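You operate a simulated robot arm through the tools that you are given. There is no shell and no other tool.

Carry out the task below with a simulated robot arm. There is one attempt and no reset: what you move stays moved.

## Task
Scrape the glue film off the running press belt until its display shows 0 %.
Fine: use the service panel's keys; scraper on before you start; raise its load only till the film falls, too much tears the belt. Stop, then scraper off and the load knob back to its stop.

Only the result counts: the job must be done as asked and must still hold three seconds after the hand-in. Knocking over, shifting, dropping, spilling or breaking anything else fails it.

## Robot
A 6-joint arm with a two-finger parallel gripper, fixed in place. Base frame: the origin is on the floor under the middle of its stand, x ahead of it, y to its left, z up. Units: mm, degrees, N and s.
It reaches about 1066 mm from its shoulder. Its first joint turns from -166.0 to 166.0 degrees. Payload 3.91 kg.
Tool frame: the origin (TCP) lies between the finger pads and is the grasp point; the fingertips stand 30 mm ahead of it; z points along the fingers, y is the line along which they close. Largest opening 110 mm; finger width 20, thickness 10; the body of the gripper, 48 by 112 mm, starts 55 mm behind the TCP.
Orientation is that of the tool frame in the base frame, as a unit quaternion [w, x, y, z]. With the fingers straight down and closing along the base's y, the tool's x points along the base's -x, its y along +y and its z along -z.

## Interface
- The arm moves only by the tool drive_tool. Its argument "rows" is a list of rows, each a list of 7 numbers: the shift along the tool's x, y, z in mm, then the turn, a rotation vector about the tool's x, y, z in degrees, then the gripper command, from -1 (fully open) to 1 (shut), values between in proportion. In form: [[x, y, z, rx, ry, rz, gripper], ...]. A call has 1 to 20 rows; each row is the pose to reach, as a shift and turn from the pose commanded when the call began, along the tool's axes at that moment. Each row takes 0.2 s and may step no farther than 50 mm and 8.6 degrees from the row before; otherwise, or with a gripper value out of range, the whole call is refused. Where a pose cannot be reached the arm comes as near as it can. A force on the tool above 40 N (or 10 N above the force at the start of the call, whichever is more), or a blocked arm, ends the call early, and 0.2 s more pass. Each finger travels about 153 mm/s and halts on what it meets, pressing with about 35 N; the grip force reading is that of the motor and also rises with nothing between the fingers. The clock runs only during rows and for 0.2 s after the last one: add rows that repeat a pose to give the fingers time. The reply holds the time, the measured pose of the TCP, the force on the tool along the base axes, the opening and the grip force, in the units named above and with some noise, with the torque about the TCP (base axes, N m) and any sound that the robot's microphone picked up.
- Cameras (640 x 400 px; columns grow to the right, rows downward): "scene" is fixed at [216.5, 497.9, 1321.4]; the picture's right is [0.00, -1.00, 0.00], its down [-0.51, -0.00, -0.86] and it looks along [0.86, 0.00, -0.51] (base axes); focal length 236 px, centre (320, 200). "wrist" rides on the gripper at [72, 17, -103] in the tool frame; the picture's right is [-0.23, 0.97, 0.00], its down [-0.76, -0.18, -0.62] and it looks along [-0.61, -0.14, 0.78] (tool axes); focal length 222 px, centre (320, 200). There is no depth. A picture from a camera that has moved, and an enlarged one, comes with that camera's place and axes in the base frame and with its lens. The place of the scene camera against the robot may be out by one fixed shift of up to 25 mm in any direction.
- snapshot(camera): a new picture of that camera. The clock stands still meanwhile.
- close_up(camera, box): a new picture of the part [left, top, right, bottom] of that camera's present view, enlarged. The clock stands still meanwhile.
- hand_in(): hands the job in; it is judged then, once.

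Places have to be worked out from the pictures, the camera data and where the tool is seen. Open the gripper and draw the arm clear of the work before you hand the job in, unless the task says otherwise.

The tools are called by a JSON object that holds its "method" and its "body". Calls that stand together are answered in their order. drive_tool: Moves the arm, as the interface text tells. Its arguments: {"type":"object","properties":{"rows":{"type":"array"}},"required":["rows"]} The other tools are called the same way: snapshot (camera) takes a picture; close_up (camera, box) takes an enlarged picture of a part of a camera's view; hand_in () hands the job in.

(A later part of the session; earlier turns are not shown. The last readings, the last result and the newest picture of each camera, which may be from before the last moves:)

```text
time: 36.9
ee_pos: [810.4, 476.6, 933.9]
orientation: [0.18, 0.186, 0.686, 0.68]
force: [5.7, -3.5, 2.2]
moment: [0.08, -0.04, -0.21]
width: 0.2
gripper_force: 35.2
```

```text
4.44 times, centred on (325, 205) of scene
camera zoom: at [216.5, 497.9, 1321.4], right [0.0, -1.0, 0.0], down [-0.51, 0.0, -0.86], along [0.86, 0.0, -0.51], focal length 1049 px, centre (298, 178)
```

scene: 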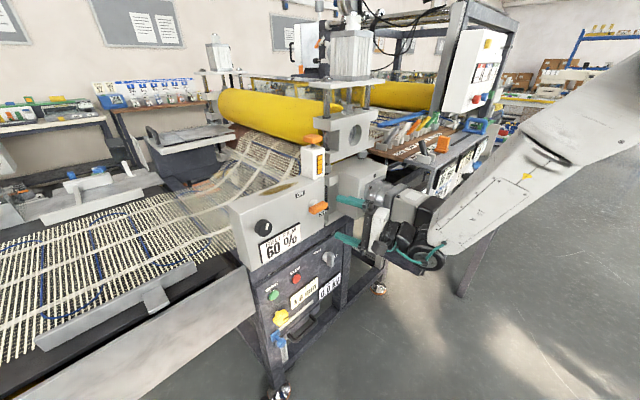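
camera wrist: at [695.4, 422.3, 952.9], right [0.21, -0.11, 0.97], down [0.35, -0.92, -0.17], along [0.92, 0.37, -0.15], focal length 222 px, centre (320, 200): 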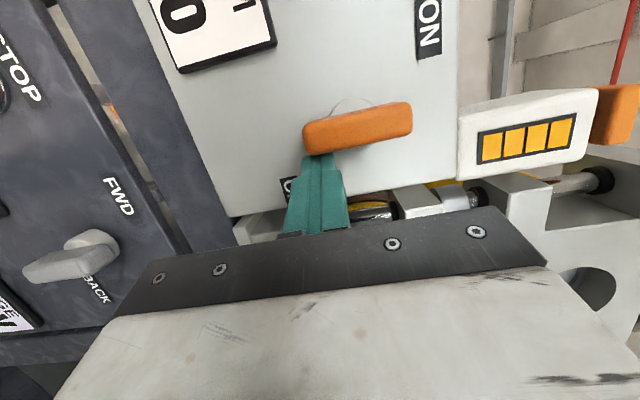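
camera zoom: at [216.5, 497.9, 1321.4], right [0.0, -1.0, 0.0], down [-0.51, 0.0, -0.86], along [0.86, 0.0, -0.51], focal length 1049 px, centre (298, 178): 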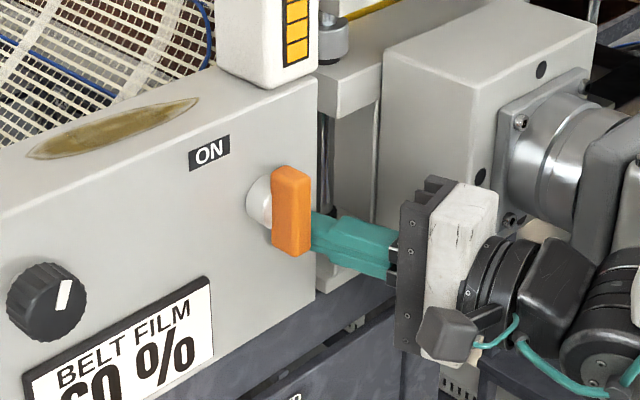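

The bar is now vertical and the tip feels about 7 N. I push 4 mm further to confirm it's at its end stop, then retreat.

{"method": "drive_tool", "body": {"rows": [[2, 0, 0.5, 0, 0, 0, 1], [3.9, 0, 1, 0, 0, 0, 1], [3.9, 0, 1, 0, 0, 0, 1]]}}

{"method": "close_up", "body": {"camera": "wrist", "box": [250, 60, 450, 220]}}

```text
time: 37.7
ee_pos: [809.7, 476.5, 934.8]
orientation: [0.183, 0.191, 0.685, 0.679]
force: [15.6, -30.9, 1.4]
moment: [-0.04, 0.03, -0.7]
width: 0.1
gripper_force: 35.2
stopped in row 3: the force on the tool passed its limit at 42 N (the readings are from after the stop); the commanded pose is now the measured one
```

```text
2.50 times, centred on (350, 140) of wrist
camera zoom: at [695.0, 423.9, 953.0], right [0.21, -0.11, 0.97], down [0.34, -0.92, -0.18], along [0.92, 0.36, -0.15], focal length 555 px, centre (245, 350)
```

zoom: 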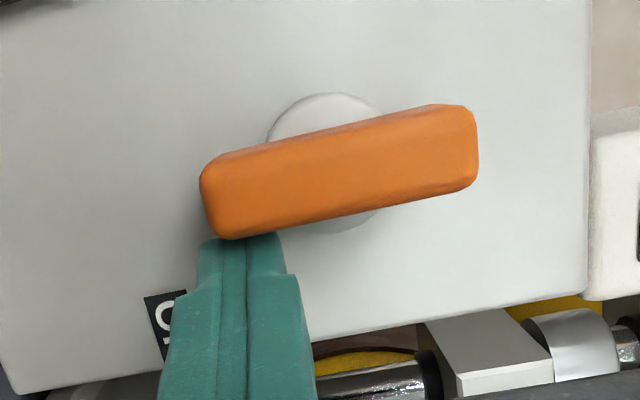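

The end stop is confirmed and the lever now stands vertical, i.e. ON. I retreat right and out from the bar.

{"method": "drive_tool", "body": {"rows": [[-4, 0, -1, 0, 0, 0, 1], [-7.8, 0, -2, 0, 0, 0, 1], [-1.5, 0, -26, 0, 0, 0, 1], [4.6, 0, -50.5, 0, 0, 0, 1], [4.6, 0, -50.5, 0, 0, 0, 1]]}}

{"method": "snapshot", "body": {"camera": "scene"}}

```text
time: 38.9
ee_pos: [778.3, 437.4, 934.3]
orientation: [0.181, 0.186, 0.686, 0.68]
force: [-0.7, -0.3, 0.0]
moment: [0.04, -0.03, -0.04]
width: 0.0
gripper_force: 35.1
```

```text
taken
```

scene: 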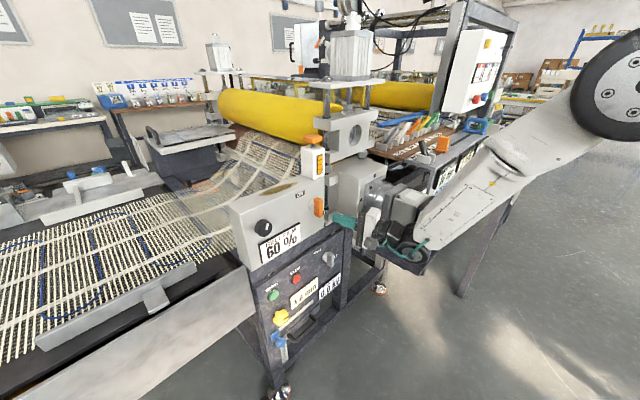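

The lever is up and I'm clear of it. Now I go to a stand-off in front of START, about 45 mm off the button, with the tool turned to azimuth 65° and pitched 20° down.

{"method": "drive_tool", "body": {"rows": [[24.3, -27.7, 8.6, 2.43, 0.63, -0.15, 1], [48.5, -55.3, 17.2, 4.85, 1.25, -0.3, 1], [72.8, -83, 25.7, 7.28, 1.88, -0.45, 1], [97, -110.7, 34.3, 9.7, 2.5, -0.6, 1], [121.3, -138.3, 42.9, 12.1, 3.13, -0.75, 1], [145.5, -166, 51.5, 14.55, 3.75, -0.9, 1], [169.8, -193.6, 60, 17, 4.4, -1.05, 1], [194, -221.3, 68.6, 19.4, 5, -1.2, 1], [194, -221.3, 68.6, 19.4, 5, -1.2, 1]]}}

{"method": "snapshot", "body": {"camera": "wrist"}}

{"method": "close_up", "body": {"camera": "scene", "box": [220, 220, 380, 340]}}

```text
time: 40.9
ee_pos: [656.6, 588.0, 715.1]
orientation: [0.116, 0.172, 0.802, 0.56]
force: [0.2, -0.4, -0.3]
moment: [0.01, -0.04, 0.02]
width: 0.1
gripper_force: 35.2
out of reach, approached as far as the arm can: row 8, 9
```

```text
taken
camera wrist: at [551.8, 533.1, 767.1], right [0.35, 0.21, 0.91], down [0.43, -0.9, 0.04], along [0.83, 0.38, -0.41], focal length 222 px, centre (320, 200)
```

wrist: 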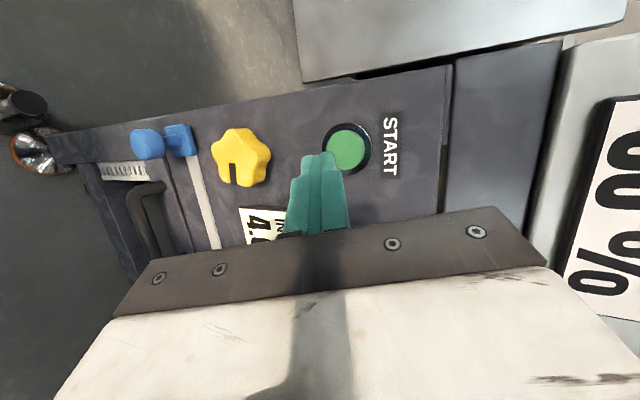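

```text
3.33 times, centred on (300, 280) of scene
camera zoom: at [216.5, 497.9, 1321.4], right [0.0, -1.0, 0.0], down [-0.51, 0.0, -0.86], along [0.86, 0.0, -0.51], focal length 787 px, centre (387, -67)
```

zoom: 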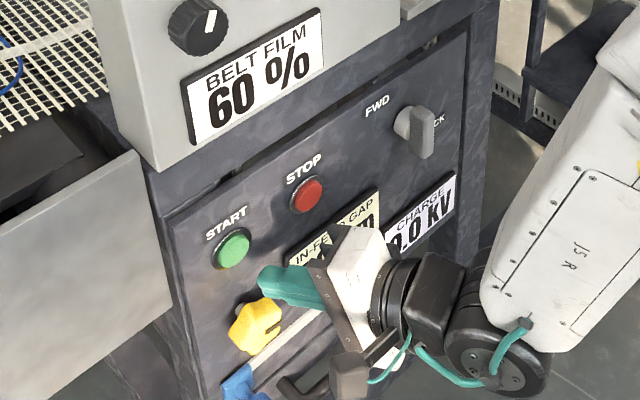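

START projects at s≈32, z≈711, matching my estimate; the tip is at s 38, q 906. I shift 8 mm left, yaw 4° for joint margin, and approach to about 5 mm from the button.

{"method": "drive_tool", "body": {"rows": [[3.7, -0.4, 1.7, 0, 3.75, -1.4, 1], [7.4, -0.9, 3.4, 0, 3.75, -1.4, 1], [3.2, 3, 13.9, 0, 3.75, -1.4, 1], [-0.5, 6.2, 22.6, 0, 3.75, -1.4, 1], [-2.6, 8.2, 27.9, 0, 3.75, -1.4, 1], [-2.6, 8.2, 27.9, 0, 3.75, -1.4, 1]]}}

{"method": "snapshot", "body": {"camera": "wrist"}}

{"method": "close_up", "body": {"camera": "scene", "box": [240, 250, 340, 320]}}

```text
time: 42.3
ee_pos: [671.3, 613.3, 712.4]
orientation: [0.105, 0.15, 0.805, 0.564]
force: [0.2, 0.4, 0.4]
moment: [-0.01, 0.01, -0.02]
width: 0.0
gripper_force: 35.1
```

```text
taken
camera wrist: at [569.5, 553.6, 764.2], right [0.33, 0.23, 0.92], down [0.48, -0.88, 0.05], along [0.81, 0.42, -0.4], focal length 222 px, centre (320, 200)
```

wrist: 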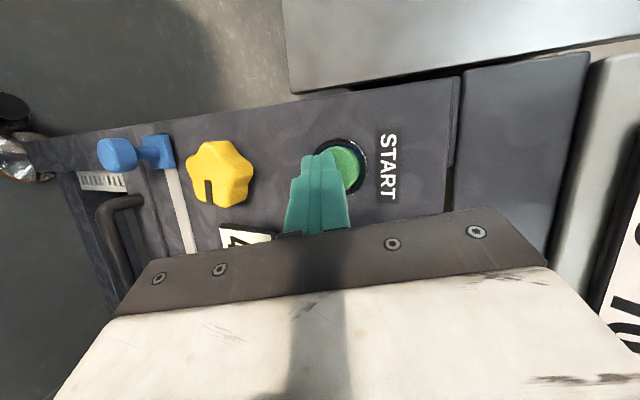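

```text
5.71 times, centred on (290, 285) of scene
camera zoom: at [216.5, 497.9, 1321.4], right [0.0, -1.0, 0.0], down [-0.51, 0.0, -0.86], along [0.86, 0.0, -0.51], focal length 1348 px, centre (491, -286)
```

zoom: 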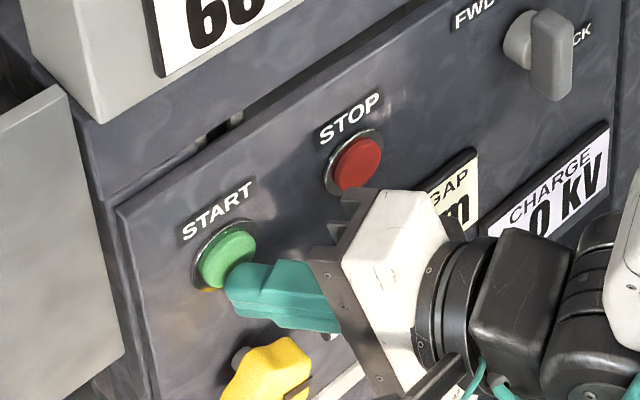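

The leading corner of the tip is about 4 mm in front of the button, near its centre. I press in along the panel normal.

{"method": "drive_tool", "body": {"rows": [[2.7, 0.4, 1.1, 0, 0, 0, 1], [1.1, 1.7, 4.5, 0, 0, 0, 1], [-0.1, 2.6, 7.1, 0, 0, 0, 1], [-1.3, 3.5, 9.7, 0, 0, 0, 1], [-2.6, 4.5, 12.3, 0, 0, 0, 1]]}}

{"method": "snapshot", "body": {"camera": "scene"}}

{"method": "close_up", "body": {"camera": "scene", "box": [240, 250, 340, 320]}}

```text
time: 43.5
ee_pos: [675.0, 622.1, 711.2]
orientation: [0.104, 0.149, 0.806, 0.563]
force: [-15.7, -15.4, 3.6]
moment: [0.02, -0.02, 0.08]
width: 0.0
gripper_force: 34.7
heard: click
```

```text
taken
```

scene: 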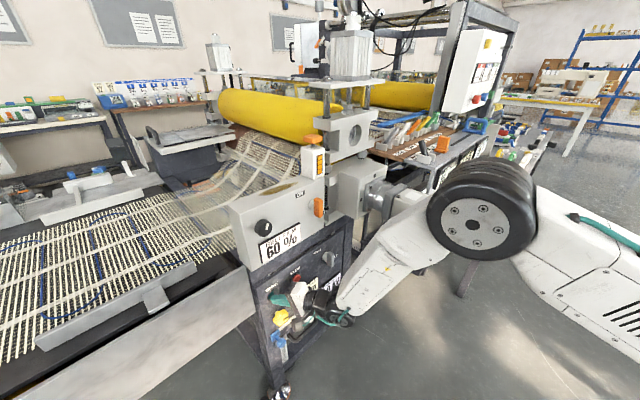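

```text
5.71 times, centred on (290, 285) of scene
camera zoom: at [216.5, 497.9, 1321.4], right [0.0, -1.0, 0.0], down [-0.51, 0.0, -0.86], along [0.86, 0.0, -0.51], focal length 1348 px, centre (491, -286)
```

zoom: 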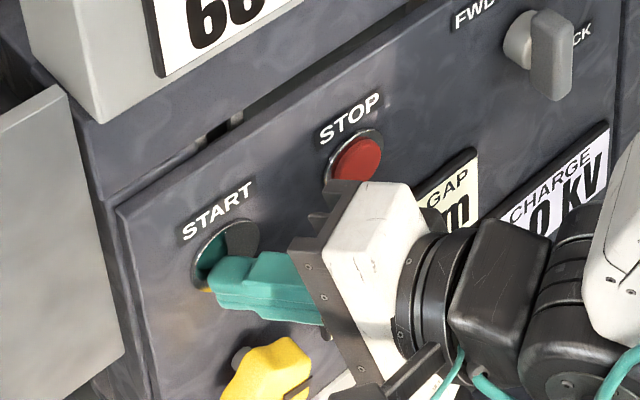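

A click, so START is pressed. I retreat from the button and listen and look to see whether the belt runs.

{"method": "drive_tool", "body": {"rows": [[8.1, -6.3, -17.2, 0, 0, 0, 1], [16.2, -12.5, -34.4, 0, 0, 0, 1], [24.3, -18.8, -51.5, 0, 0, 0, 1], [24.3, -18.8, -51.5, 0, 0, 0, 1]]}}

{"method": "snapshot", "body": {"camera": "scene"}}

{"method": "snapshot", "body": {"camera": "wrist"}}

```text
time: 44.5
ee_pos: [634.9, 580.7, 712.9]
orientation: [0.105, 0.149, 0.805, 0.564]
force: [0.3, -0.4, -0.4]
moment: [-0.01, 0.05, 0.01]
width: 0.0
gripper_force: 35.1
```

```text
taken
```

scene: 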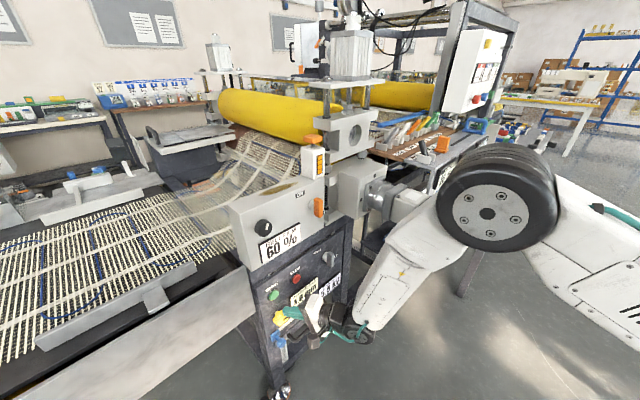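

```text
taken
camera wrist: at [534.3, 521.7, 764.1], right [0.33, 0.23, 0.92], down [0.48, -0.88, 0.05], along [0.81, 0.42, -0.4], focal length 222 px, centre (320, 200)
```

wrist: 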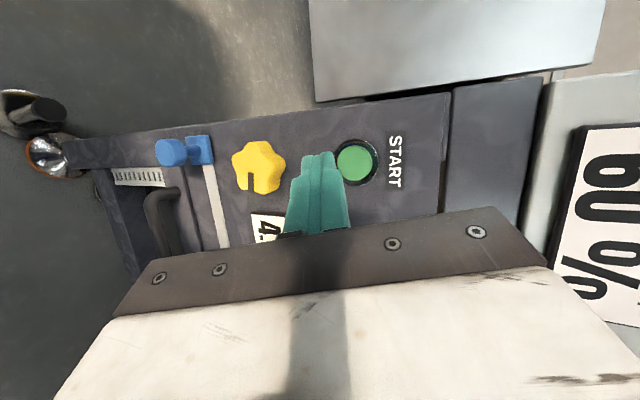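

No hum is reported, so I zoom in on the displays and the belt to see if it runs.

{"method": "close_up", "body": {"camera": "scene", "box": [240, 220, 360, 310]}}

{"method": "close_up", "body": {"camera": "scene", "box": [0, 180, 260, 340]}}

```text
4.44 times, centred on (300, 265) of scene
camera zoom: at [216.5, 497.9, 1321.4], right [0.0, -1.0, 0.0], down [-0.51, 0.0, -0.86], along [0.86, 0.0, -0.51], focal length 1049 px, centre (409, -89)
```

zoom: 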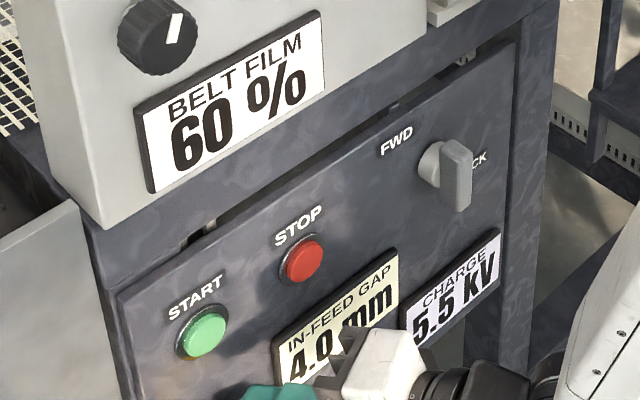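

```text
2.46 times, centred on (130, 260) of scene
camera zoom: at [216.5, 497.9, 1321.4], right [0.0, -1.0, 0.0], down [-0.51, 0.0, -0.86], along [0.86, 0.0, -0.51], focal length 581 px, centre (788, 52)
```

zoom: 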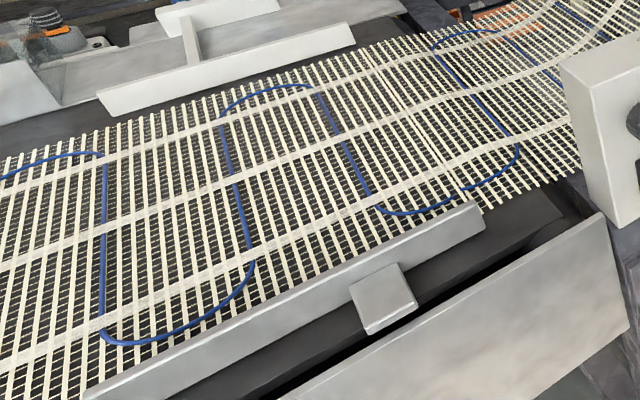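

CHARGE reads 5.5 kV and START is lit, so the belt is running; film still 60 %. I go up to a stand-off in front of the load knob, rolling −38° so the closing axis is square to the knob axis, with the fingers at 70 mm.

{"method": "drive_tool", "body": {"rows": [[0.8, 32.4, -11.5, 0, 0, -4.7, -0.27], [1.5, 64.9, -23, 0, 0, -9.4, -0.27], [2.3, 97.3, -34.5, 0, 0, -14.1, -0.27], [3, 129.8, -46, 0, 0, -18.9, -0.27], [3.8, 162.2, -57.4, 0, 0, -23.6, -0.27], [4.5, 194.6, -68.9, 0, 0, -28.3, -0.27], [5.3, 227.1, -80.4, 0, 0, -33, -0.27], [6, 259.5, -91.9, 0, 0, -37.7, -0.27], [6, 259.5, -91.9, 0, 0, -37.7, -0.27]]}}

{"method": "snapshot", "body": {"camera": "wrist"}}

{"method": "snapshot", "body": {"camera": "scene"}}

```text
time: 46.5
ee_pos: [630.0, 585.5, 990.6]
orientation: [0.281, -0.118, 0.811, 0.499]
force: [-0.5, 1.1, -0.4]
moment: [-0.02, -0.03, 0.02]
width: 70.1
gripper_force: 0.1
```

```text
taken
camera wrist: at [528.7, 508.4, 995.7], right [-0.28, 0.44, 0.85], down [0.49, -0.7, 0.52], along [0.82, 0.57, -0.02], focal length 222 px, centre (320, 200)
```

wrist: 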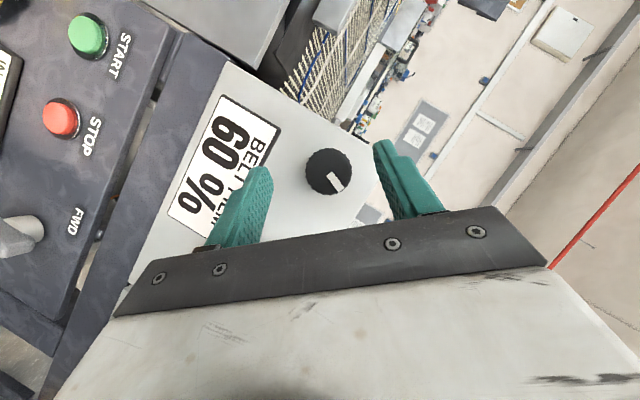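

```text
taken
```

scene: 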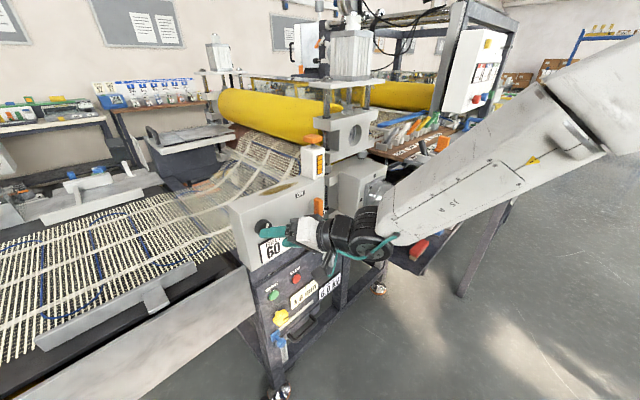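

The knob is now centred between the fingers in view. I zoom in to get its centre, size and mark direction.

{"method": "close_up", "body": {"camera": "wrist", "box": [270, 120, 390, 220]}}

{"method": "close_up", "body": {"camera": "scene", "box": [230, 200, 330, 270]}}

```text
4.00 times, centred on (330, 170) of wrist
camera zoom: at [528.7, 508.4, 995.7], right [-0.28, 0.44, 0.85], down [0.49, -0.7, 0.52], along [0.82, 0.57, -0.02], focal length 888 px, centre (280, 320)
```

zoom: 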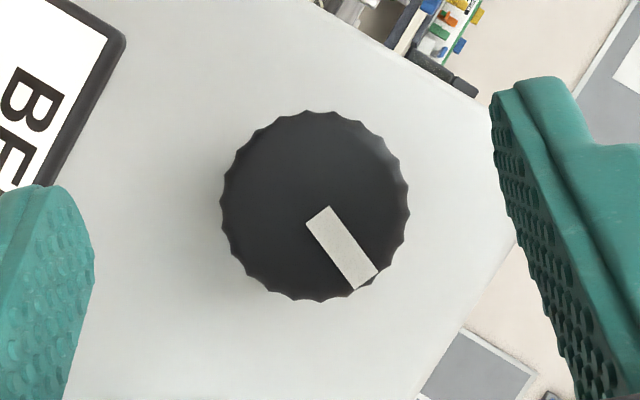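

```text
5.71 times, centred on (280, 235) of scene
camera zoom: at [216.5, 497.9, 1321.4], right [0.0, -1.0, 0.0], down [-0.51, 0.0, -0.86], along [0.86, 0.0, -0.51], focal length 1348 px, centre (549, 0)
```

zoom: 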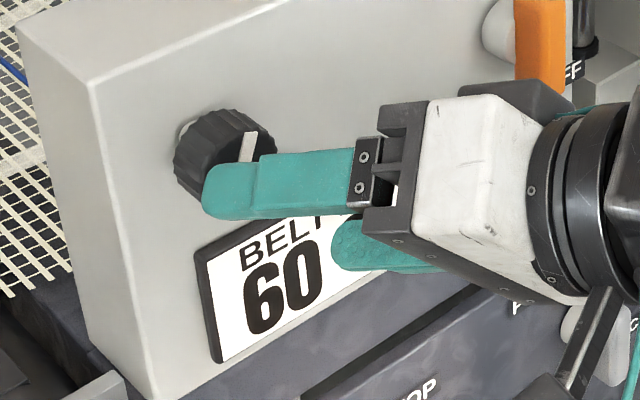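

The knob's axis is at s 24.8, z 984.4, diameter about 40 mm, and the mark points about 24° right of up. The tool is already lined up with it, so I move straight in 60 mm along the axis with the fingers straddling the knob.

{"method": "drive_tool", "body": {"rows": [[-7.7, 0, 12.9, 0, 0, 0, -0.27], [-15.4, 0, 25.7, 0, 0, 0, -0.27], [-23, 0.1, 38.6, 0, 0, 0, -0.27], [-30.7, 0.1, 51.5, 0, 0, 0, -0.27], [-30.7, 0.1, 51.5, 0, 0, 0, -0.27]]}}

{"method": "snapshot", "body": {"camera": "wrist"}}

{"method": "close_up", "body": {"camera": "scene", "box": [230, 200, 330, 270]}}

```text
time: 47.7
ee_pos: [673.1, 629.7, 989.2]
orientation: [0.281, -0.119, 0.811, 0.5]
force: [0.6, -0.2, 0.7]
moment: [0.01, -0.01, 0.0]
width: 69.6
gripper_force: 0.1
```

```text
taken
camera wrist: at [570.8, 552.2, 995.0], right [-0.28, 0.44, 0.85], down [0.49, -0.7, 0.52], along [0.82, 0.56, -0.02], focal length 222 px, centre (320, 200)
```

wrist: 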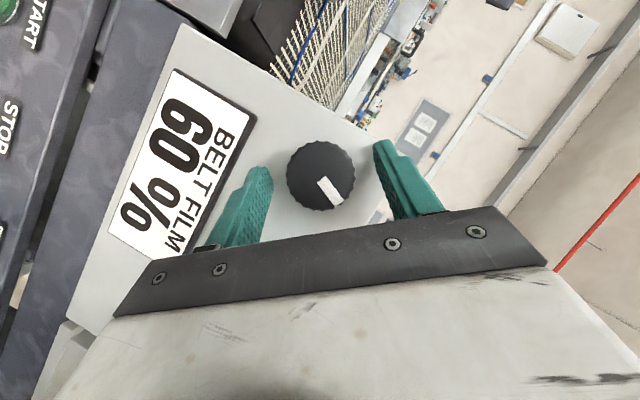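

```text
5.71 times, centred on (280, 235) of scene
camera zoom: at [216.5, 497.9, 1321.4], right [0.0, -1.0, 0.0], down [-0.51, 0.0, -0.86], along [0.86, 0.0, -0.51], focal length 1348 px, centre (549, 0)
```

zoom: 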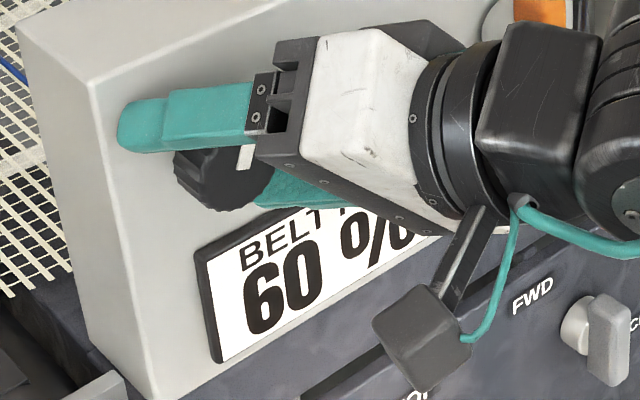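

Both fingers straddle the knob and both cameras still show the display. I close the gripper on it.

{"method": "drive_tool", "body": {"rows": [[0, 0, 0, 0, 0, 0, 0.2], [0, 0, 0, 0, 0, 0, 1], [0, 0, 0, 0, 0, 0, 1]]}}

{"method": "snapshot", "body": {"camera": "wrist"}}

```text
time: 48.5
ee_pos: [671.9, 630.0, 989.9]
orientation: [0.281, -0.119, 0.81, 0.501]
force: [-2.6, 5.0, 8.1]
moment: [-0.31, 0.39, 0.02]
width: 39.4
gripper_force: 44.9
```

```text
taken
camera wrist: at [570.1, 552.9, 995.9], right [-0.28, 0.44, 0.85], down [0.49, -0.7, 0.52], along [0.82, 0.57, -0.02], focal length 222 px, centre (320, 200)
```

wrist: 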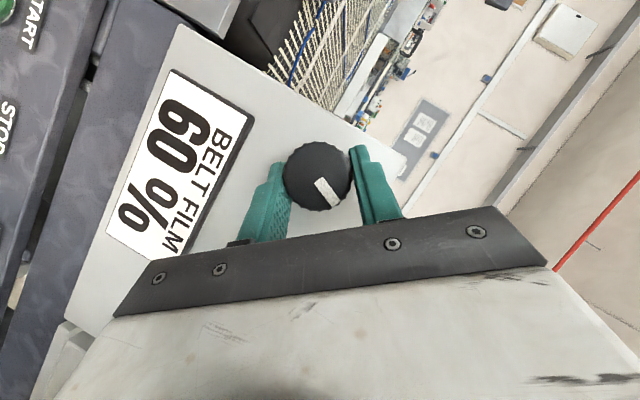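

Gripped at 39.4 mm with light side force. I try the knob 8° clockwise about its own axis and watch the torque and the display.

{"method": "drive_tool", "body": {"rows": [[0, -0.7, 0, -2.05, 0, 3.44, 1], [0.1, -1.3, 0, -4.1, 0, 6.87, 1], [0.1, -1.3, 0, -4.1, 0, 6.87, 1]]}}

{"method": "close_up", "body": {"camera": "wrist", "box": [90, 40, 390, 240]}}

```text
time: 49.3
ee_pos: [672.4, 629.4, 987.7]
orientation: [0.247, -0.08, 0.797, 0.546]
force: [0.7, 18.7, 15.8]
moment: [0.25, -0.02, -0.88]
width: 40.0
gripper_force: 44.7
```

```text
2.00 times, centred on (240, 140) of wrist
camera zoom: at [571.3, 551.7, 997.5], right [-0.19, 0.35, 0.92], down [0.54, -0.74, 0.39], along [0.82, 0.57, -0.05], focal length 444 px, centre (480, 320)
```

zoom: 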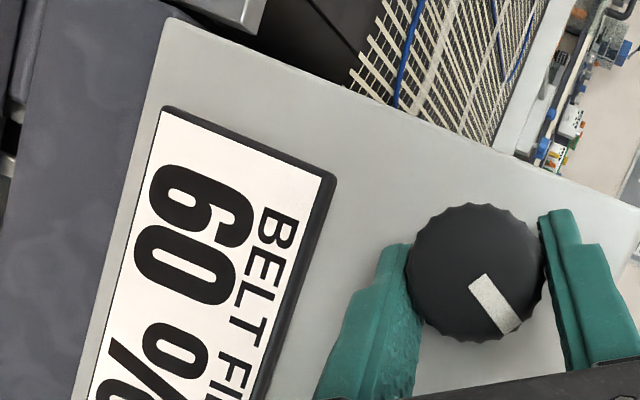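

The knob follows clockwise with the mark now around 32°. Film still reads 60 % and the side force is growing, so I recentre by 1.5 mm along the closing axis and turn 6° more.

{"method": "drive_tool", "body": {"rows": [[0, 0.3, 0, -1.54, 0, 2.58, 1], [0, 0.5, 0, -3.07, 0, 5.15, 1], [0, 0.5, 0, -3.07, 0, 5.15, 1], [0, 0.5, 0, -3.07, 0, 5.15, 1]]}}

{"method": "close_up", "body": {"camera": "wrist", "box": [90, 40, 390, 240]}}

```text
time: 50.3
ee_pos: [673.0, 628.8, 988.6]
orientation: [0.219, -0.051, 0.786, 0.576]
force: [11.8, 27.7, 12.5]
moment: [-0.02, 0.19, -0.32]
width: 39.6
gripper_force: 45.4
```

```text
2.00 times, centred on (240, 140) of wrist
camera zoom: at [572.2, 550.8, 998.9], right [-0.12, 0.28, 0.95], down [0.56, -0.77, 0.3], along [0.82, 0.57, -0.07], focal length 444 px, centre (480, 320)
```

zoom: 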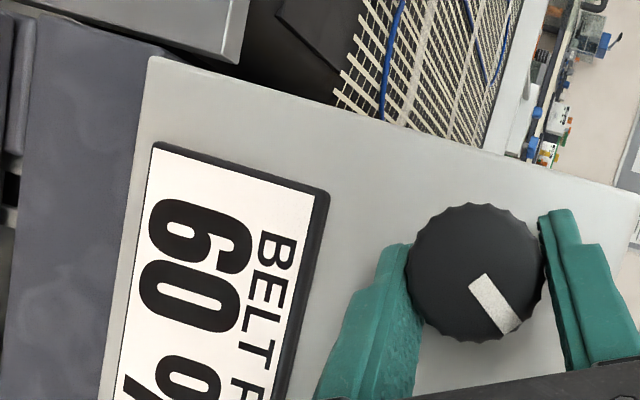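

The knob turns with the fingers; it has moved 14° in total and film is at 60 %. The side load is 33 N, so I ease in 1.5 mm and recentre while turning another 5°.

{"method": "drive_tool", "body": {"rows": [[-0.8, 0.8, 1.3, 0, 0, 0, 1], [-0.8, 0.4, 1.3, -1.28, 0, 2.15, 1], [-0.7, 0, 1.3, -2.56, 0, 4.29, 1], [-0.7, 0, 1.3, -2.56, 0, 4.29, 1], [-0.7, 0, 1.3, -2.56, 0, 4.29, 1]]}}

{"method": "close_up", "body": {"camera": "wrist", "box": [90, 40, 390, 240]}}

```text
time: 51.5
ee_pos: [673.9, 628.0, 987.2]
orientation: [0.197, -0.026, 0.773, 0.602]
force: [-6.4, 0.5, 12.8]
moment: [-0.11, 0.2, 0.11]
width: 39.8
gripper_force: 45.0
```

```text
2.00 times, centred on (240, 140) of wrist
camera zoom: at [573.0, 549.9, 999.8], right [-0.06, 0.22, 0.97], down [0.58, -0.78, 0.22], along [0.81, 0.58, -0.08], focal length 444 px, centre (480, 320)
```

zoom: 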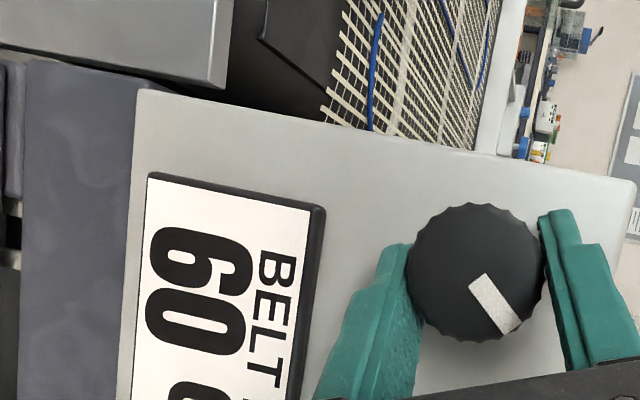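

Forces are relaxed and the knob has turned about 19°, film still 60 %. I check in the scene view that the belt actually moves.

{"method": "close_up", "body": {"camera": "scene", "box": [0, 180, 260, 340]}}

{"method": "snapshot", "body": {"camera": "scene"}}

```text
2.46 times, centred on (130, 260) of scene
camera zoom: at [216.5, 497.9, 1321.4], right [0.0, -1.0, 0.0], down [-0.51, 0.0, -0.86], along [0.86, 0.0, -0.51], focal length 581 px, centre (788, 52)
```

zoom: 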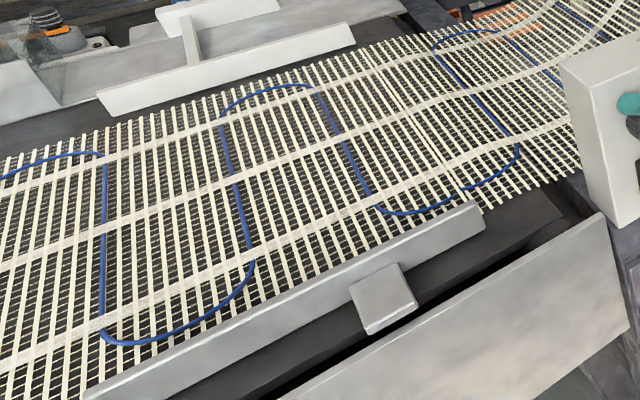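

```text
taken
```

scene: 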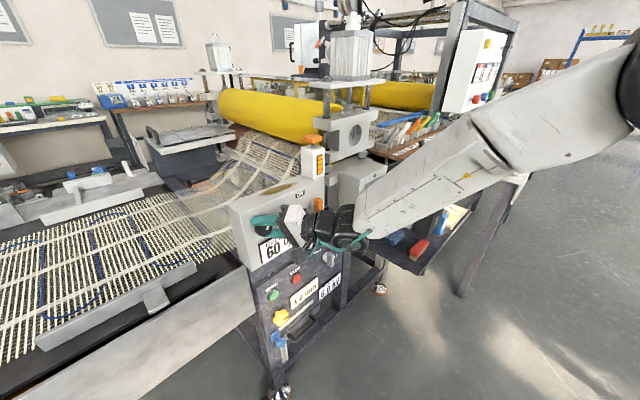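

The belt picture looks static, so I check the CHARGE reading and the START lamp to judge whether the machine is running.

{"method": "close_up", "body": {"camera": "scene", "box": [240, 220, 360, 310]}}

{"method": "close_up", "body": {"camera": "scene", "box": [200, 80, 360, 200]}}

```text
4.44 times, centred on (300, 265) of scene
camera zoom: at [216.5, 497.9, 1321.4], right [0.0, -1.0, 0.0], down [-0.51, 0.0, -0.86], along [0.86, 0.0, -0.51], focal length 1049 px, centre (409, -89)
```

zoom: 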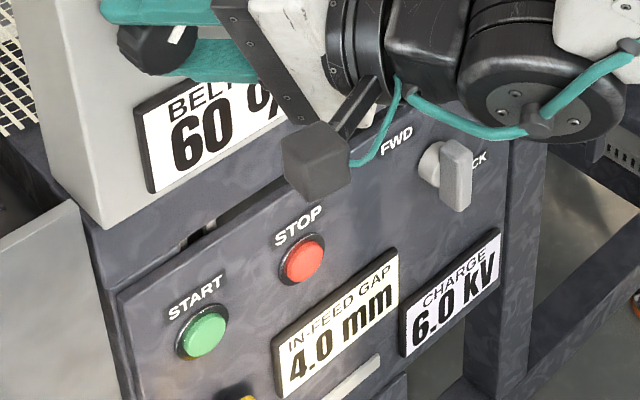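

```text
3.33 times, centred on (280, 140) of scene
camera zoom: at [216.5, 497.9, 1321.4], right [0.0, -1.0, 0.0], down [-0.51, 0.0, -0.86], along [0.86, 0.0, -0.51], focal length 787 px, centre (453, 400)
```

zoom: 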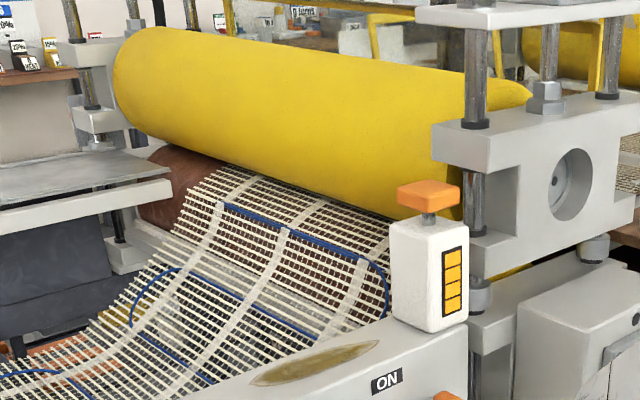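

CHARGE sits at 6.0 kV and START is lit, so it's running. I turn another 5° clockwise and hold, watching the film value.

{"method": "drive_tool", "body": {"rows": [[0, 0, 0, -1.28, 0, 2.15, 1], [0, 0, 0, -2.56, 0, 4.29, 1], [0, 0, 0, -2.56, 0, 4.29, 1], [0, 0, 0, -2.56, 0, 4.29, 1]]}}

{"method": "close_up", "body": {"camera": "wrist", "box": [90, 40, 390, 240]}}

```text
time: 52.5
ee_pos: [672.7, 628.4, 988.3]
orientation: [0.174, -0.001, 0.761, 0.625]
force: [-8.9, -7.8, 1.2]
moment: [0.37, -0.4, 0.1]
width: 39.5
gripper_force: 44.7
```

```text
2.00 times, centred on (240, 140) of wrist
camera zoom: at [573.9, 549.0, 1000.7], right [0.0, 0.16, 0.99], down [0.59, -0.8, 0.13], along [0.81, 0.58, -0.1], focal length 444 px, centre (480, 320)
```

zoom: 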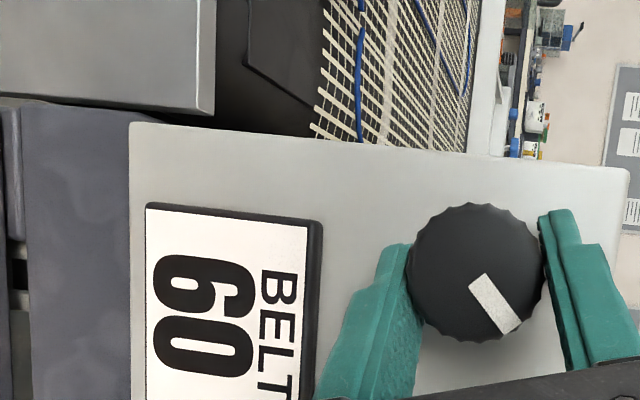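

Forces are small, the knob is at +24°, film at 60 %. Another 5° step.

{"method": "drive_tool", "body": {"rows": [[0.1, -0.2, -0.2, -1.28, 0, 2.15, 1], [0.3, -0.4, -0.4, -2.56, 0, 4.29, 1], [0.3, -0.4, -0.4, -2.56, 0, 4.29, 1], [0.3, -0.4, -0.4, -2.56, 0, 4.29, 1], [0.3, -0.4, -0.4, -2.56, 0, 4.29, 1]]}}

{"method": "close_up", "body": {"camera": "wrist", "box": [90, 40, 390, 240]}}

```text
time: 53.7
ee_pos: [673.4, 629.0, 986.6]
orientation: [0.15, 0.024, 0.747, 0.647]
force: [-9.4, -10.1, -6.0]
moment: [0.36, -0.42, -0.29]
width: 39.6
gripper_force: 44.9
```

```text
2.00 times, centred on (240, 140) of wrist
camera zoom: at [574.9, 548.1, 1001.3], right [0.06, 0.1, 0.99], down [0.6, -0.8, 0.05], along [0.8, 0.59, -0.11], focal length 444 px, centre (480, 320)
```

zoom: 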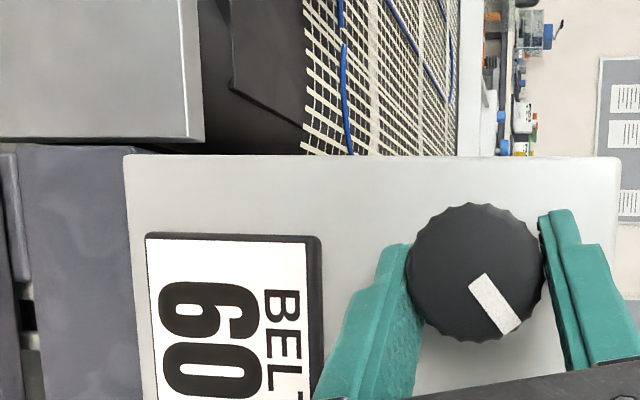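

At +29.5° the film is still 60 %. Another 5° with small force corrections.

{"method": "drive_tool", "body": {"rows": [[0.2, -0.5, -0.3, -1.28, 0, 2.15, 1], [0.4, -1.1, -0.6, -2.56, 0, 4.29, 1], [0.4, -1.1, -0.6, -2.56, 0, 4.29, 1], [0.4, -1.1, -0.6, -2.56, 0, 4.29, 1], [0.4, -1.1, -0.6, -2.56, 0, 4.29, 1]]}}

{"method": "close_up", "body": {"camera": "wrist", "box": [90, 40, 390, 240]}}

```text
time: 54.9
ee_pos: [673.7, 628.4, 986.8]
orientation: [0.126, 0.048, 0.73, 0.67]
force: [-0.2, -1.1, -11.9]
moment: [0.1, -0.22, 0.07]
width: 39.5
gripper_force: 44.8
```

```text
2.00 times, centred on (240, 140) of wrist
camera zoom: at [575.9, 547.0, 1001.7], right [0.12, 0.04, 0.99], down [0.6, -0.8, -0.04], along [0.79, 0.6, -0.12], focal length 444 px, centre (480, 320)
```

zoom: 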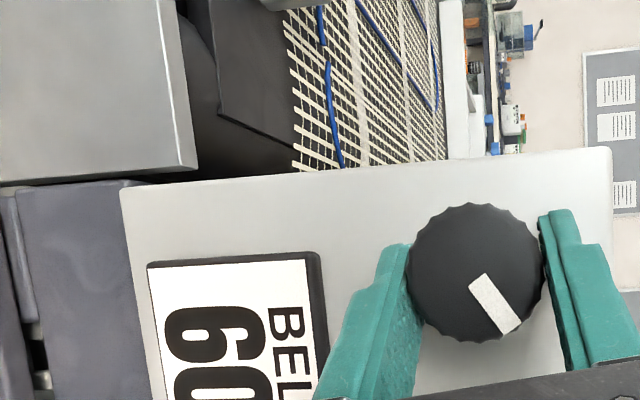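

At +35° the film is still 60 %. Forces are low, so I go on 5° more.

{"method": "drive_tool", "body": {"rows": [[0, -0.7, 0, -1.28, 0, 2.15, 1], [0, -1.3, 0, -2.56, 0, 4.29, 1], [0, -1.3, 0, -2.56, 0, 4.29, 1], [0, -1.3, 0, -2.56, 0, 4.29, 1], [0, -1.3, 0, -2.56, 0, 4.29, 1]]}}

{"method": "close_up", "body": {"camera": "wrist", "box": [90, 40, 390, 240]}}

{"method": "close_up", "body": {"camera": "scene", "box": [230, 200, 350, 300]}}

```text
time: 56.1
ee_pos: [673.5, 628.0, 985.3]
orientation: [0.102, 0.072, 0.712, 0.691]
force: [1.1, 1.8, 1.2]
moment: [-0.2, 0.19, -0.63]
width: 39.5
gripper_force: 45.0
```

```text
2.00 times, centred on (240, 140) of wrist
camera zoom: at [576.9, 546.0, 1001.7], right [0.18, -0.02, 0.98], down [0.59, -0.8, -0.13], along [0.78, 0.61, -0.13], focal length 444 px, centre (480, 320)
```

zoom: 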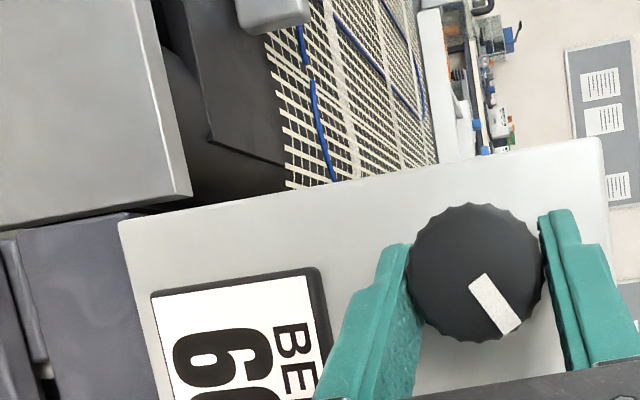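

```text
4.00 times, centred on (290, 250) of scene
camera zoom: at [216.5, 497.9, 1321.4], right [0.0, -1.0, 0.0], down [-0.51, 0.0, -0.86], along [0.86, 0.0, -0.51], focal length 944 px, centre (440, 0)
```

zoom: 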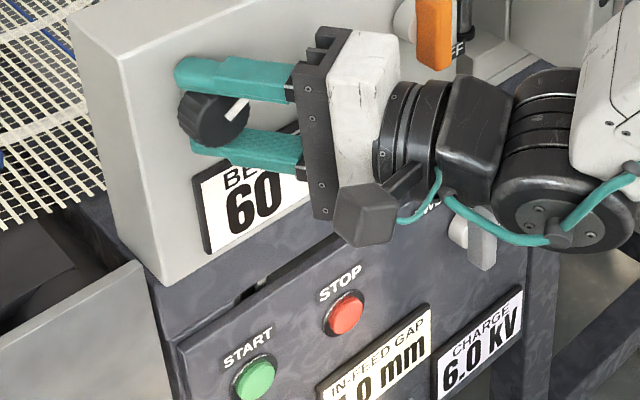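

At +40° the scene view clearly shows 60 %. Another 5°.

{"method": "drive_tool", "body": {"rows": [[0, -0.4, 0, -1.28, 0, 2.15, 1], [0, -0.8, 0, -2.56, 0, 4.29, 1], [0, -0.8, 0, -2.56, 0, 4.29, 1], [0, -0.8, 0, -2.56, 0, 4.29, 1], [0, -0.8, 0, -2.56, 0, 4.29, 1]]}}

{"method": "close_up", "body": {"camera": "scene", "box": [230, 200, 350, 300]}}

```text
time: 57.3
ee_pos: [673.6, 628.4, 983.2]
orientation: [0.077, 0.096, 0.693, 0.71]
force: [9.8, 9.0, 4.7]
moment: [-0.24, 0.28, 0.23]
width: 39.9
gripper_force: 45.3
```

```text
4.00 times, centred on (290, 250) of scene
camera zoom: at [216.5, 497.9, 1321.4], right [0.0, -1.0, 0.0], down [-0.51, 0.0, -0.86], along [0.86, 0.0, -0.51], focal length 944 px, centre (440, 0)
```

zoom: 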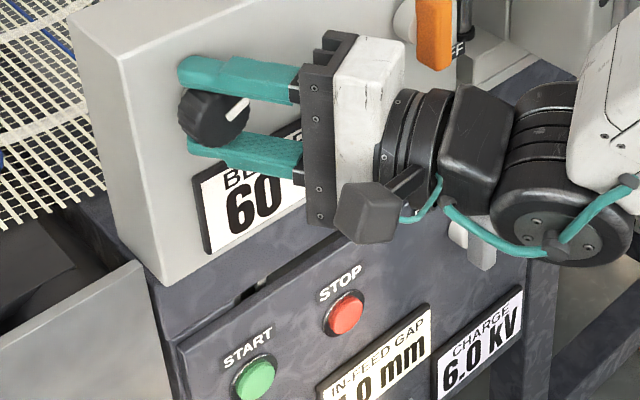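

Still 60 % at +46°, with forces low. Another 5°, watching for joint limits.

{"method": "drive_tool", "body": {"rows": [[-0.2, -0.4, 0.4, -1.28, 0, 2.15, 1], [-0.3, -0.8, 0.5, -2.56, 0, 4.29, 1], [-0.3, -0.8, 0.5, -2.56, 0, 4.29, 1], [-0.3, -0.8, 0.5, -2.56, 0, 4.29, 1], [-0.3, -0.8, 0.5, -2.56, 0, 4.29, 1]]}}

{"method": "close_up", "body": {"camera": "scene", "box": [230, 200, 350, 300]}}

```text
time: 58.5
ee_pos: [673.6, 626.7, 983.9]
orientation: [0.053, 0.121, 0.673, 0.727]
force: [4.5, -1.8, 16.3]
moment: [-0.21, 0.38, -0.57]
width: 39.5
gripper_force: 44.7
```

```text
4.00 times, centred on (290, 250) of scene
camera zoom: at [216.5, 497.9, 1321.4], right [0.0, -1.0, 0.0], down [-0.51, 0.0, -0.86], along [0.86, 0.0, -0.51], focal length 944 px, centre (440, 0)
```

zoom: 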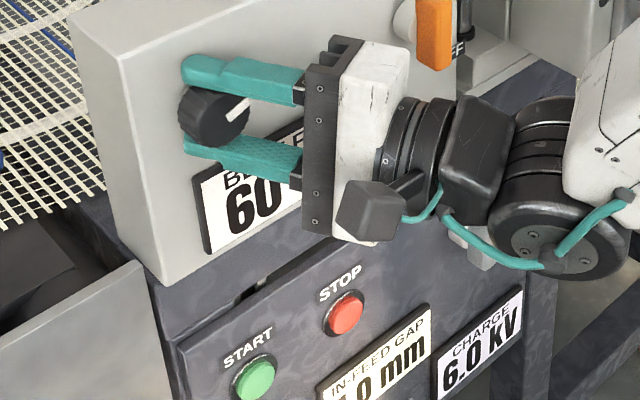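

At +52° I check in the wrist view that the knob isn't slipping in the fingers.

{"method": "close_up", "body": {"camera": "wrist", "box": [90, 40, 390, 240]}}

```text
2.00 times, centred on (240, 140) of wrist
camera zoom: at [579.0, 543.9, 1001.9], right [0.3, -0.14, 0.94], down [0.57, -0.77, -0.3], along [0.77, 0.62, -0.15], focal length 444 px, centre (480, 320)
```

zoom: 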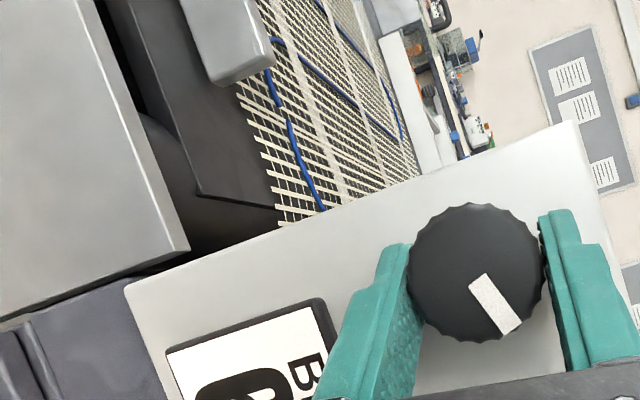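

No slip. I continue 5° more, correcting the centring.

{"method": "drive_tool", "body": {"rows": [[0, 0.3, 0, -1.28, 0, 2.15, 1], [0, 0.2, 0, -2.56, 0, 4.29, 1], [0, 0.2, 0, -2.56, 0, 4.29, 1], [0, 0.2, 0, -2.56, 0, 4.29, 1], [0, 0.2, 0, -2.56, 0, 4.29, 1]]}}

{"method": "close_up", "body": {"camera": "scene", "box": [230, 200, 350, 300]}}

```text
time: 59.7
ee_pos: [673.6, 628.6, 982.1]
orientation: [0.028, 0.145, 0.652, 0.744]
force: [7.2, -2.3, 13.2]
moment: [-0.04, 0.23, 0.36]
width: 39.7
gripper_force: 44.8
```

```text
4.00 times, centred on (290, 250) of scene
camera zoom: at [216.5, 497.9, 1321.4], right [0.0, -1.0, 0.0], down [-0.51, 0.0, -0.86], along [0.86, 0.0, -0.51], focal length 944 px, centre (440, 0)
```

zoom: 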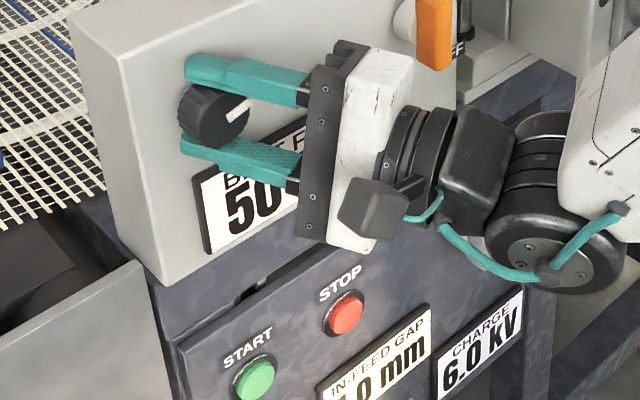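

The film is falling and the display shows 50 %. I stop turning and just hold for a second.

{"method": "drive_tool", "body": {"rows": [[0, 0, 0, 0, 0, 0, 1], [0, 0, 0, 0, 0, 0, 1], [0, 0, 0, 0, 0, 0, 1], [0, 0, 0, 0, 0, 0, 1], [0, 0, 0, 0, 0, 0, 1]]}}

{"method": "close_up", "body": {"camera": "scene", "box": [230, 200, 350, 300]}}

```text
time: 60.9
ee_pos: [673.3, 628.9, 983.9]
orientation: [0.027, 0.145, 0.653, 0.743]
force: [6.6, -1.8, 11.1]
moment: [-0.21, 0.3, -0.31]
width: 39.5
gripper_force: 45.2
```

```text
4.00 times, centred on (290, 250) of scene
camera zoom: at [216.5, 497.9, 1321.4], right [0.0, -1.0, 0.0], down [-0.51, 0.0, -0.86], along [0.86, 0.0, -0.51], focal length 944 px, centre (440, 0)
```

zoom: 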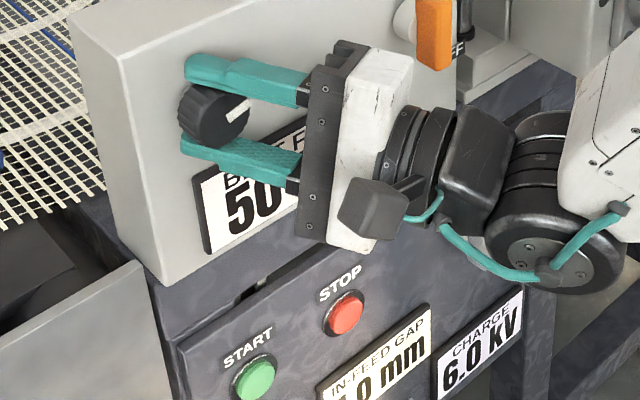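

It still reads 50 %, and the display may move in coarse steps. I hold two more seconds.

{"method": "drive_tool", "body": {"rows": [[0, 0, 0, 0, 0, 0, 1], [0, 0, 0, 0, 0, 0, 1], [0, 0, 0, 0, 0, 0, 1], [0, 0, 0, 0, 0, 0, 1], [0, 0, 0, 0, 0, 0, 1], [0, 0, 0, 0, 0, 0, 1], [0, 0, 0, 0, 0, 0, 1], [0, 0, 0, 0, 0, 0, 1], [0, 0, 0, 0, 0, 0, 1], [0, 0, 0, 0, 0, 0, 1]]}}

{"method": "close_up", "body": {"camera": "scene", "box": [230, 200, 350, 300]}}

```text
time: 63.1
ee_pos: [673.4, 628.8, 983.0]
orientation: [0.028, 0.145, 0.652, 0.743]
force: [7.0, -4.0, 8.9]
moment: [-0.18, 0.23, 0.07]
width: 39.7
gripper_force: 45.5
```

```text
4.00 times, centred on (290, 250) of scene
camera zoom: at [216.5, 497.9, 1321.4], right [0.0, -1.0, 0.0], down [-0.51, 0.0, -0.86], along [0.86, 0.0, -0.51], focal length 944 px, centre (440, 0)
```

zoom: 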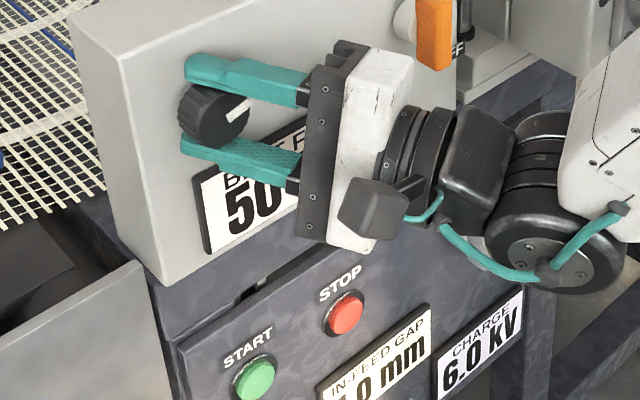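

Still 50 %. I wait another 4 seconds without touching the load.

{"method": "drive_tool", "body": {"rows": [[0, 0, 0, 0, 0, 0, 1], [0, 0, 0, 0, 0, 0, 1], [0, 0, 0, 0, 0, 0, 1], [0, 0, 0, 0, 0, 0, 1], [0, 0, 0, 0, 0, 0, 1], [0, 0, 0, 0, 0, 0, 1], [0, 0, 0, 0, 0, 0, 1], [0, 0, 0, 0, 0, 0, 1], [0, 0, 0, 0, 0, 0, 1], [0, 0, 0, 0, 0, 0, 1], [0, 0, 0, 0, 0, 0, 1], [0, 0, 0, 0, 0, 0, 1], [0, 0, 0, 0, 0, 0, 1], [0, 0, 0, 0, 0, 0, 1], [0, 0, 0, 0, 0, 0, 1], [0, 0, 0, 0, 0, 0, 1], [0, 0, 0, 0, 0, 0, 1], [0, 0, 0, 0, 0, 0, 1], [0, 0, 0, 0, 0, 0, 1], [0, 0, 0, 0, 0, 0, 1]]}}

{"method": "close_up", "body": {"camera": "scene", "box": [230, 200, 350, 300]}}

```text
time: 67.3
ee_pos: [672.2, 630.1, 983.3]
orientation: [0.028, 0.145, 0.653, 0.743]
force: [5.6, -2.4, 8.4]
moment: [-0.16, 0.26, 0.02]
width: 39.5
gripper_force: 45.0
```

```text
4.00 times, centred on (290, 250) of scene
camera zoom: at [216.5, 497.9, 1321.4], right [0.0, -1.0, 0.0], down [-0.51, 0.0, -0.86], along [0.86, 0.0, -0.51], focal length 944 px, centre (440, 0)
```

zoom: 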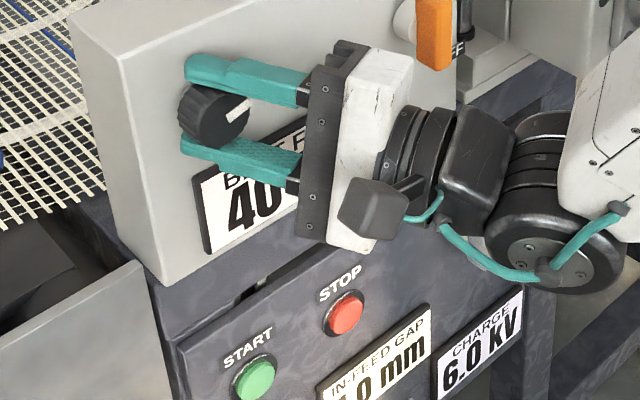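

40 % now: it falls about 10 % every 5 seconds at this load. I keep holding and watching.

{"method": "drive_tool", "body": {"rows": [[0, 0, 0, 0, 0, 0, 1], [0, 0, 0, 0, 0, 0, 1], [0, 0, 0, 0, 0, 0, 1], [0, 0, 0, 0, 0, 0, 1], [0, 0, 0, 0, 0, 0, 1], [0, 0, 0, 0, 0, 0, 1], [0, 0, 0, 0, 0, 0, 1], [0, 0, 0, 0, 0, 0, 1], [0, 0, 0, 0, 0, 0, 1], [0, 0, 0, 0, 0, 0, 1], [0, 0, 0, 0, 0, 0, 1], [0, 0, 0, 0, 0, 0, 1], [0, 0, 0, 0, 0, 0, 1], [0, 0, 0, 0, 0, 0, 1], [0, 0, 0, 0, 0, 0, 1], [0, 0, 0, 0, 0, 0, 1], [0, 0, 0, 0, 0, 0, 1], [0, 0, 0, 0, 0, 0, 1], [0, 0, 0, 0, 0, 0, 1], [0, 0, 0, 0, 0, 0, 1]]}}

{"method": "close_up", "body": {"camera": "scene", "box": [230, 200, 350, 300]}}

```text
time: 71.5
ee_pos: [674.8, 628.2, 984.2]
orientation: [0.029, 0.145, 0.652, 0.744]
force: [5.8, -1.2, 9.8]
moment: [-0.17, 0.24, 0.05]
width: 39.5
gripper_force: 45.4
```

```text
4.00 times, centred on (290, 250) of scene
camera zoom: at [216.5, 497.9, 1321.4], right [0.0, -1.0, 0.0], down [-0.51, 0.0, -0.86], along [0.86, 0.0, -0.51], focal length 944 px, centre (440, 0)
```

zoom: 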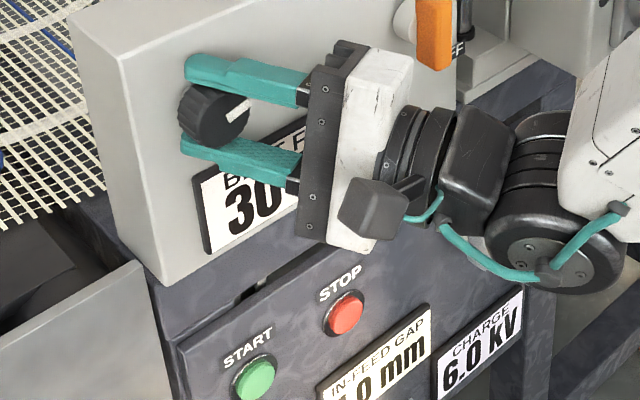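

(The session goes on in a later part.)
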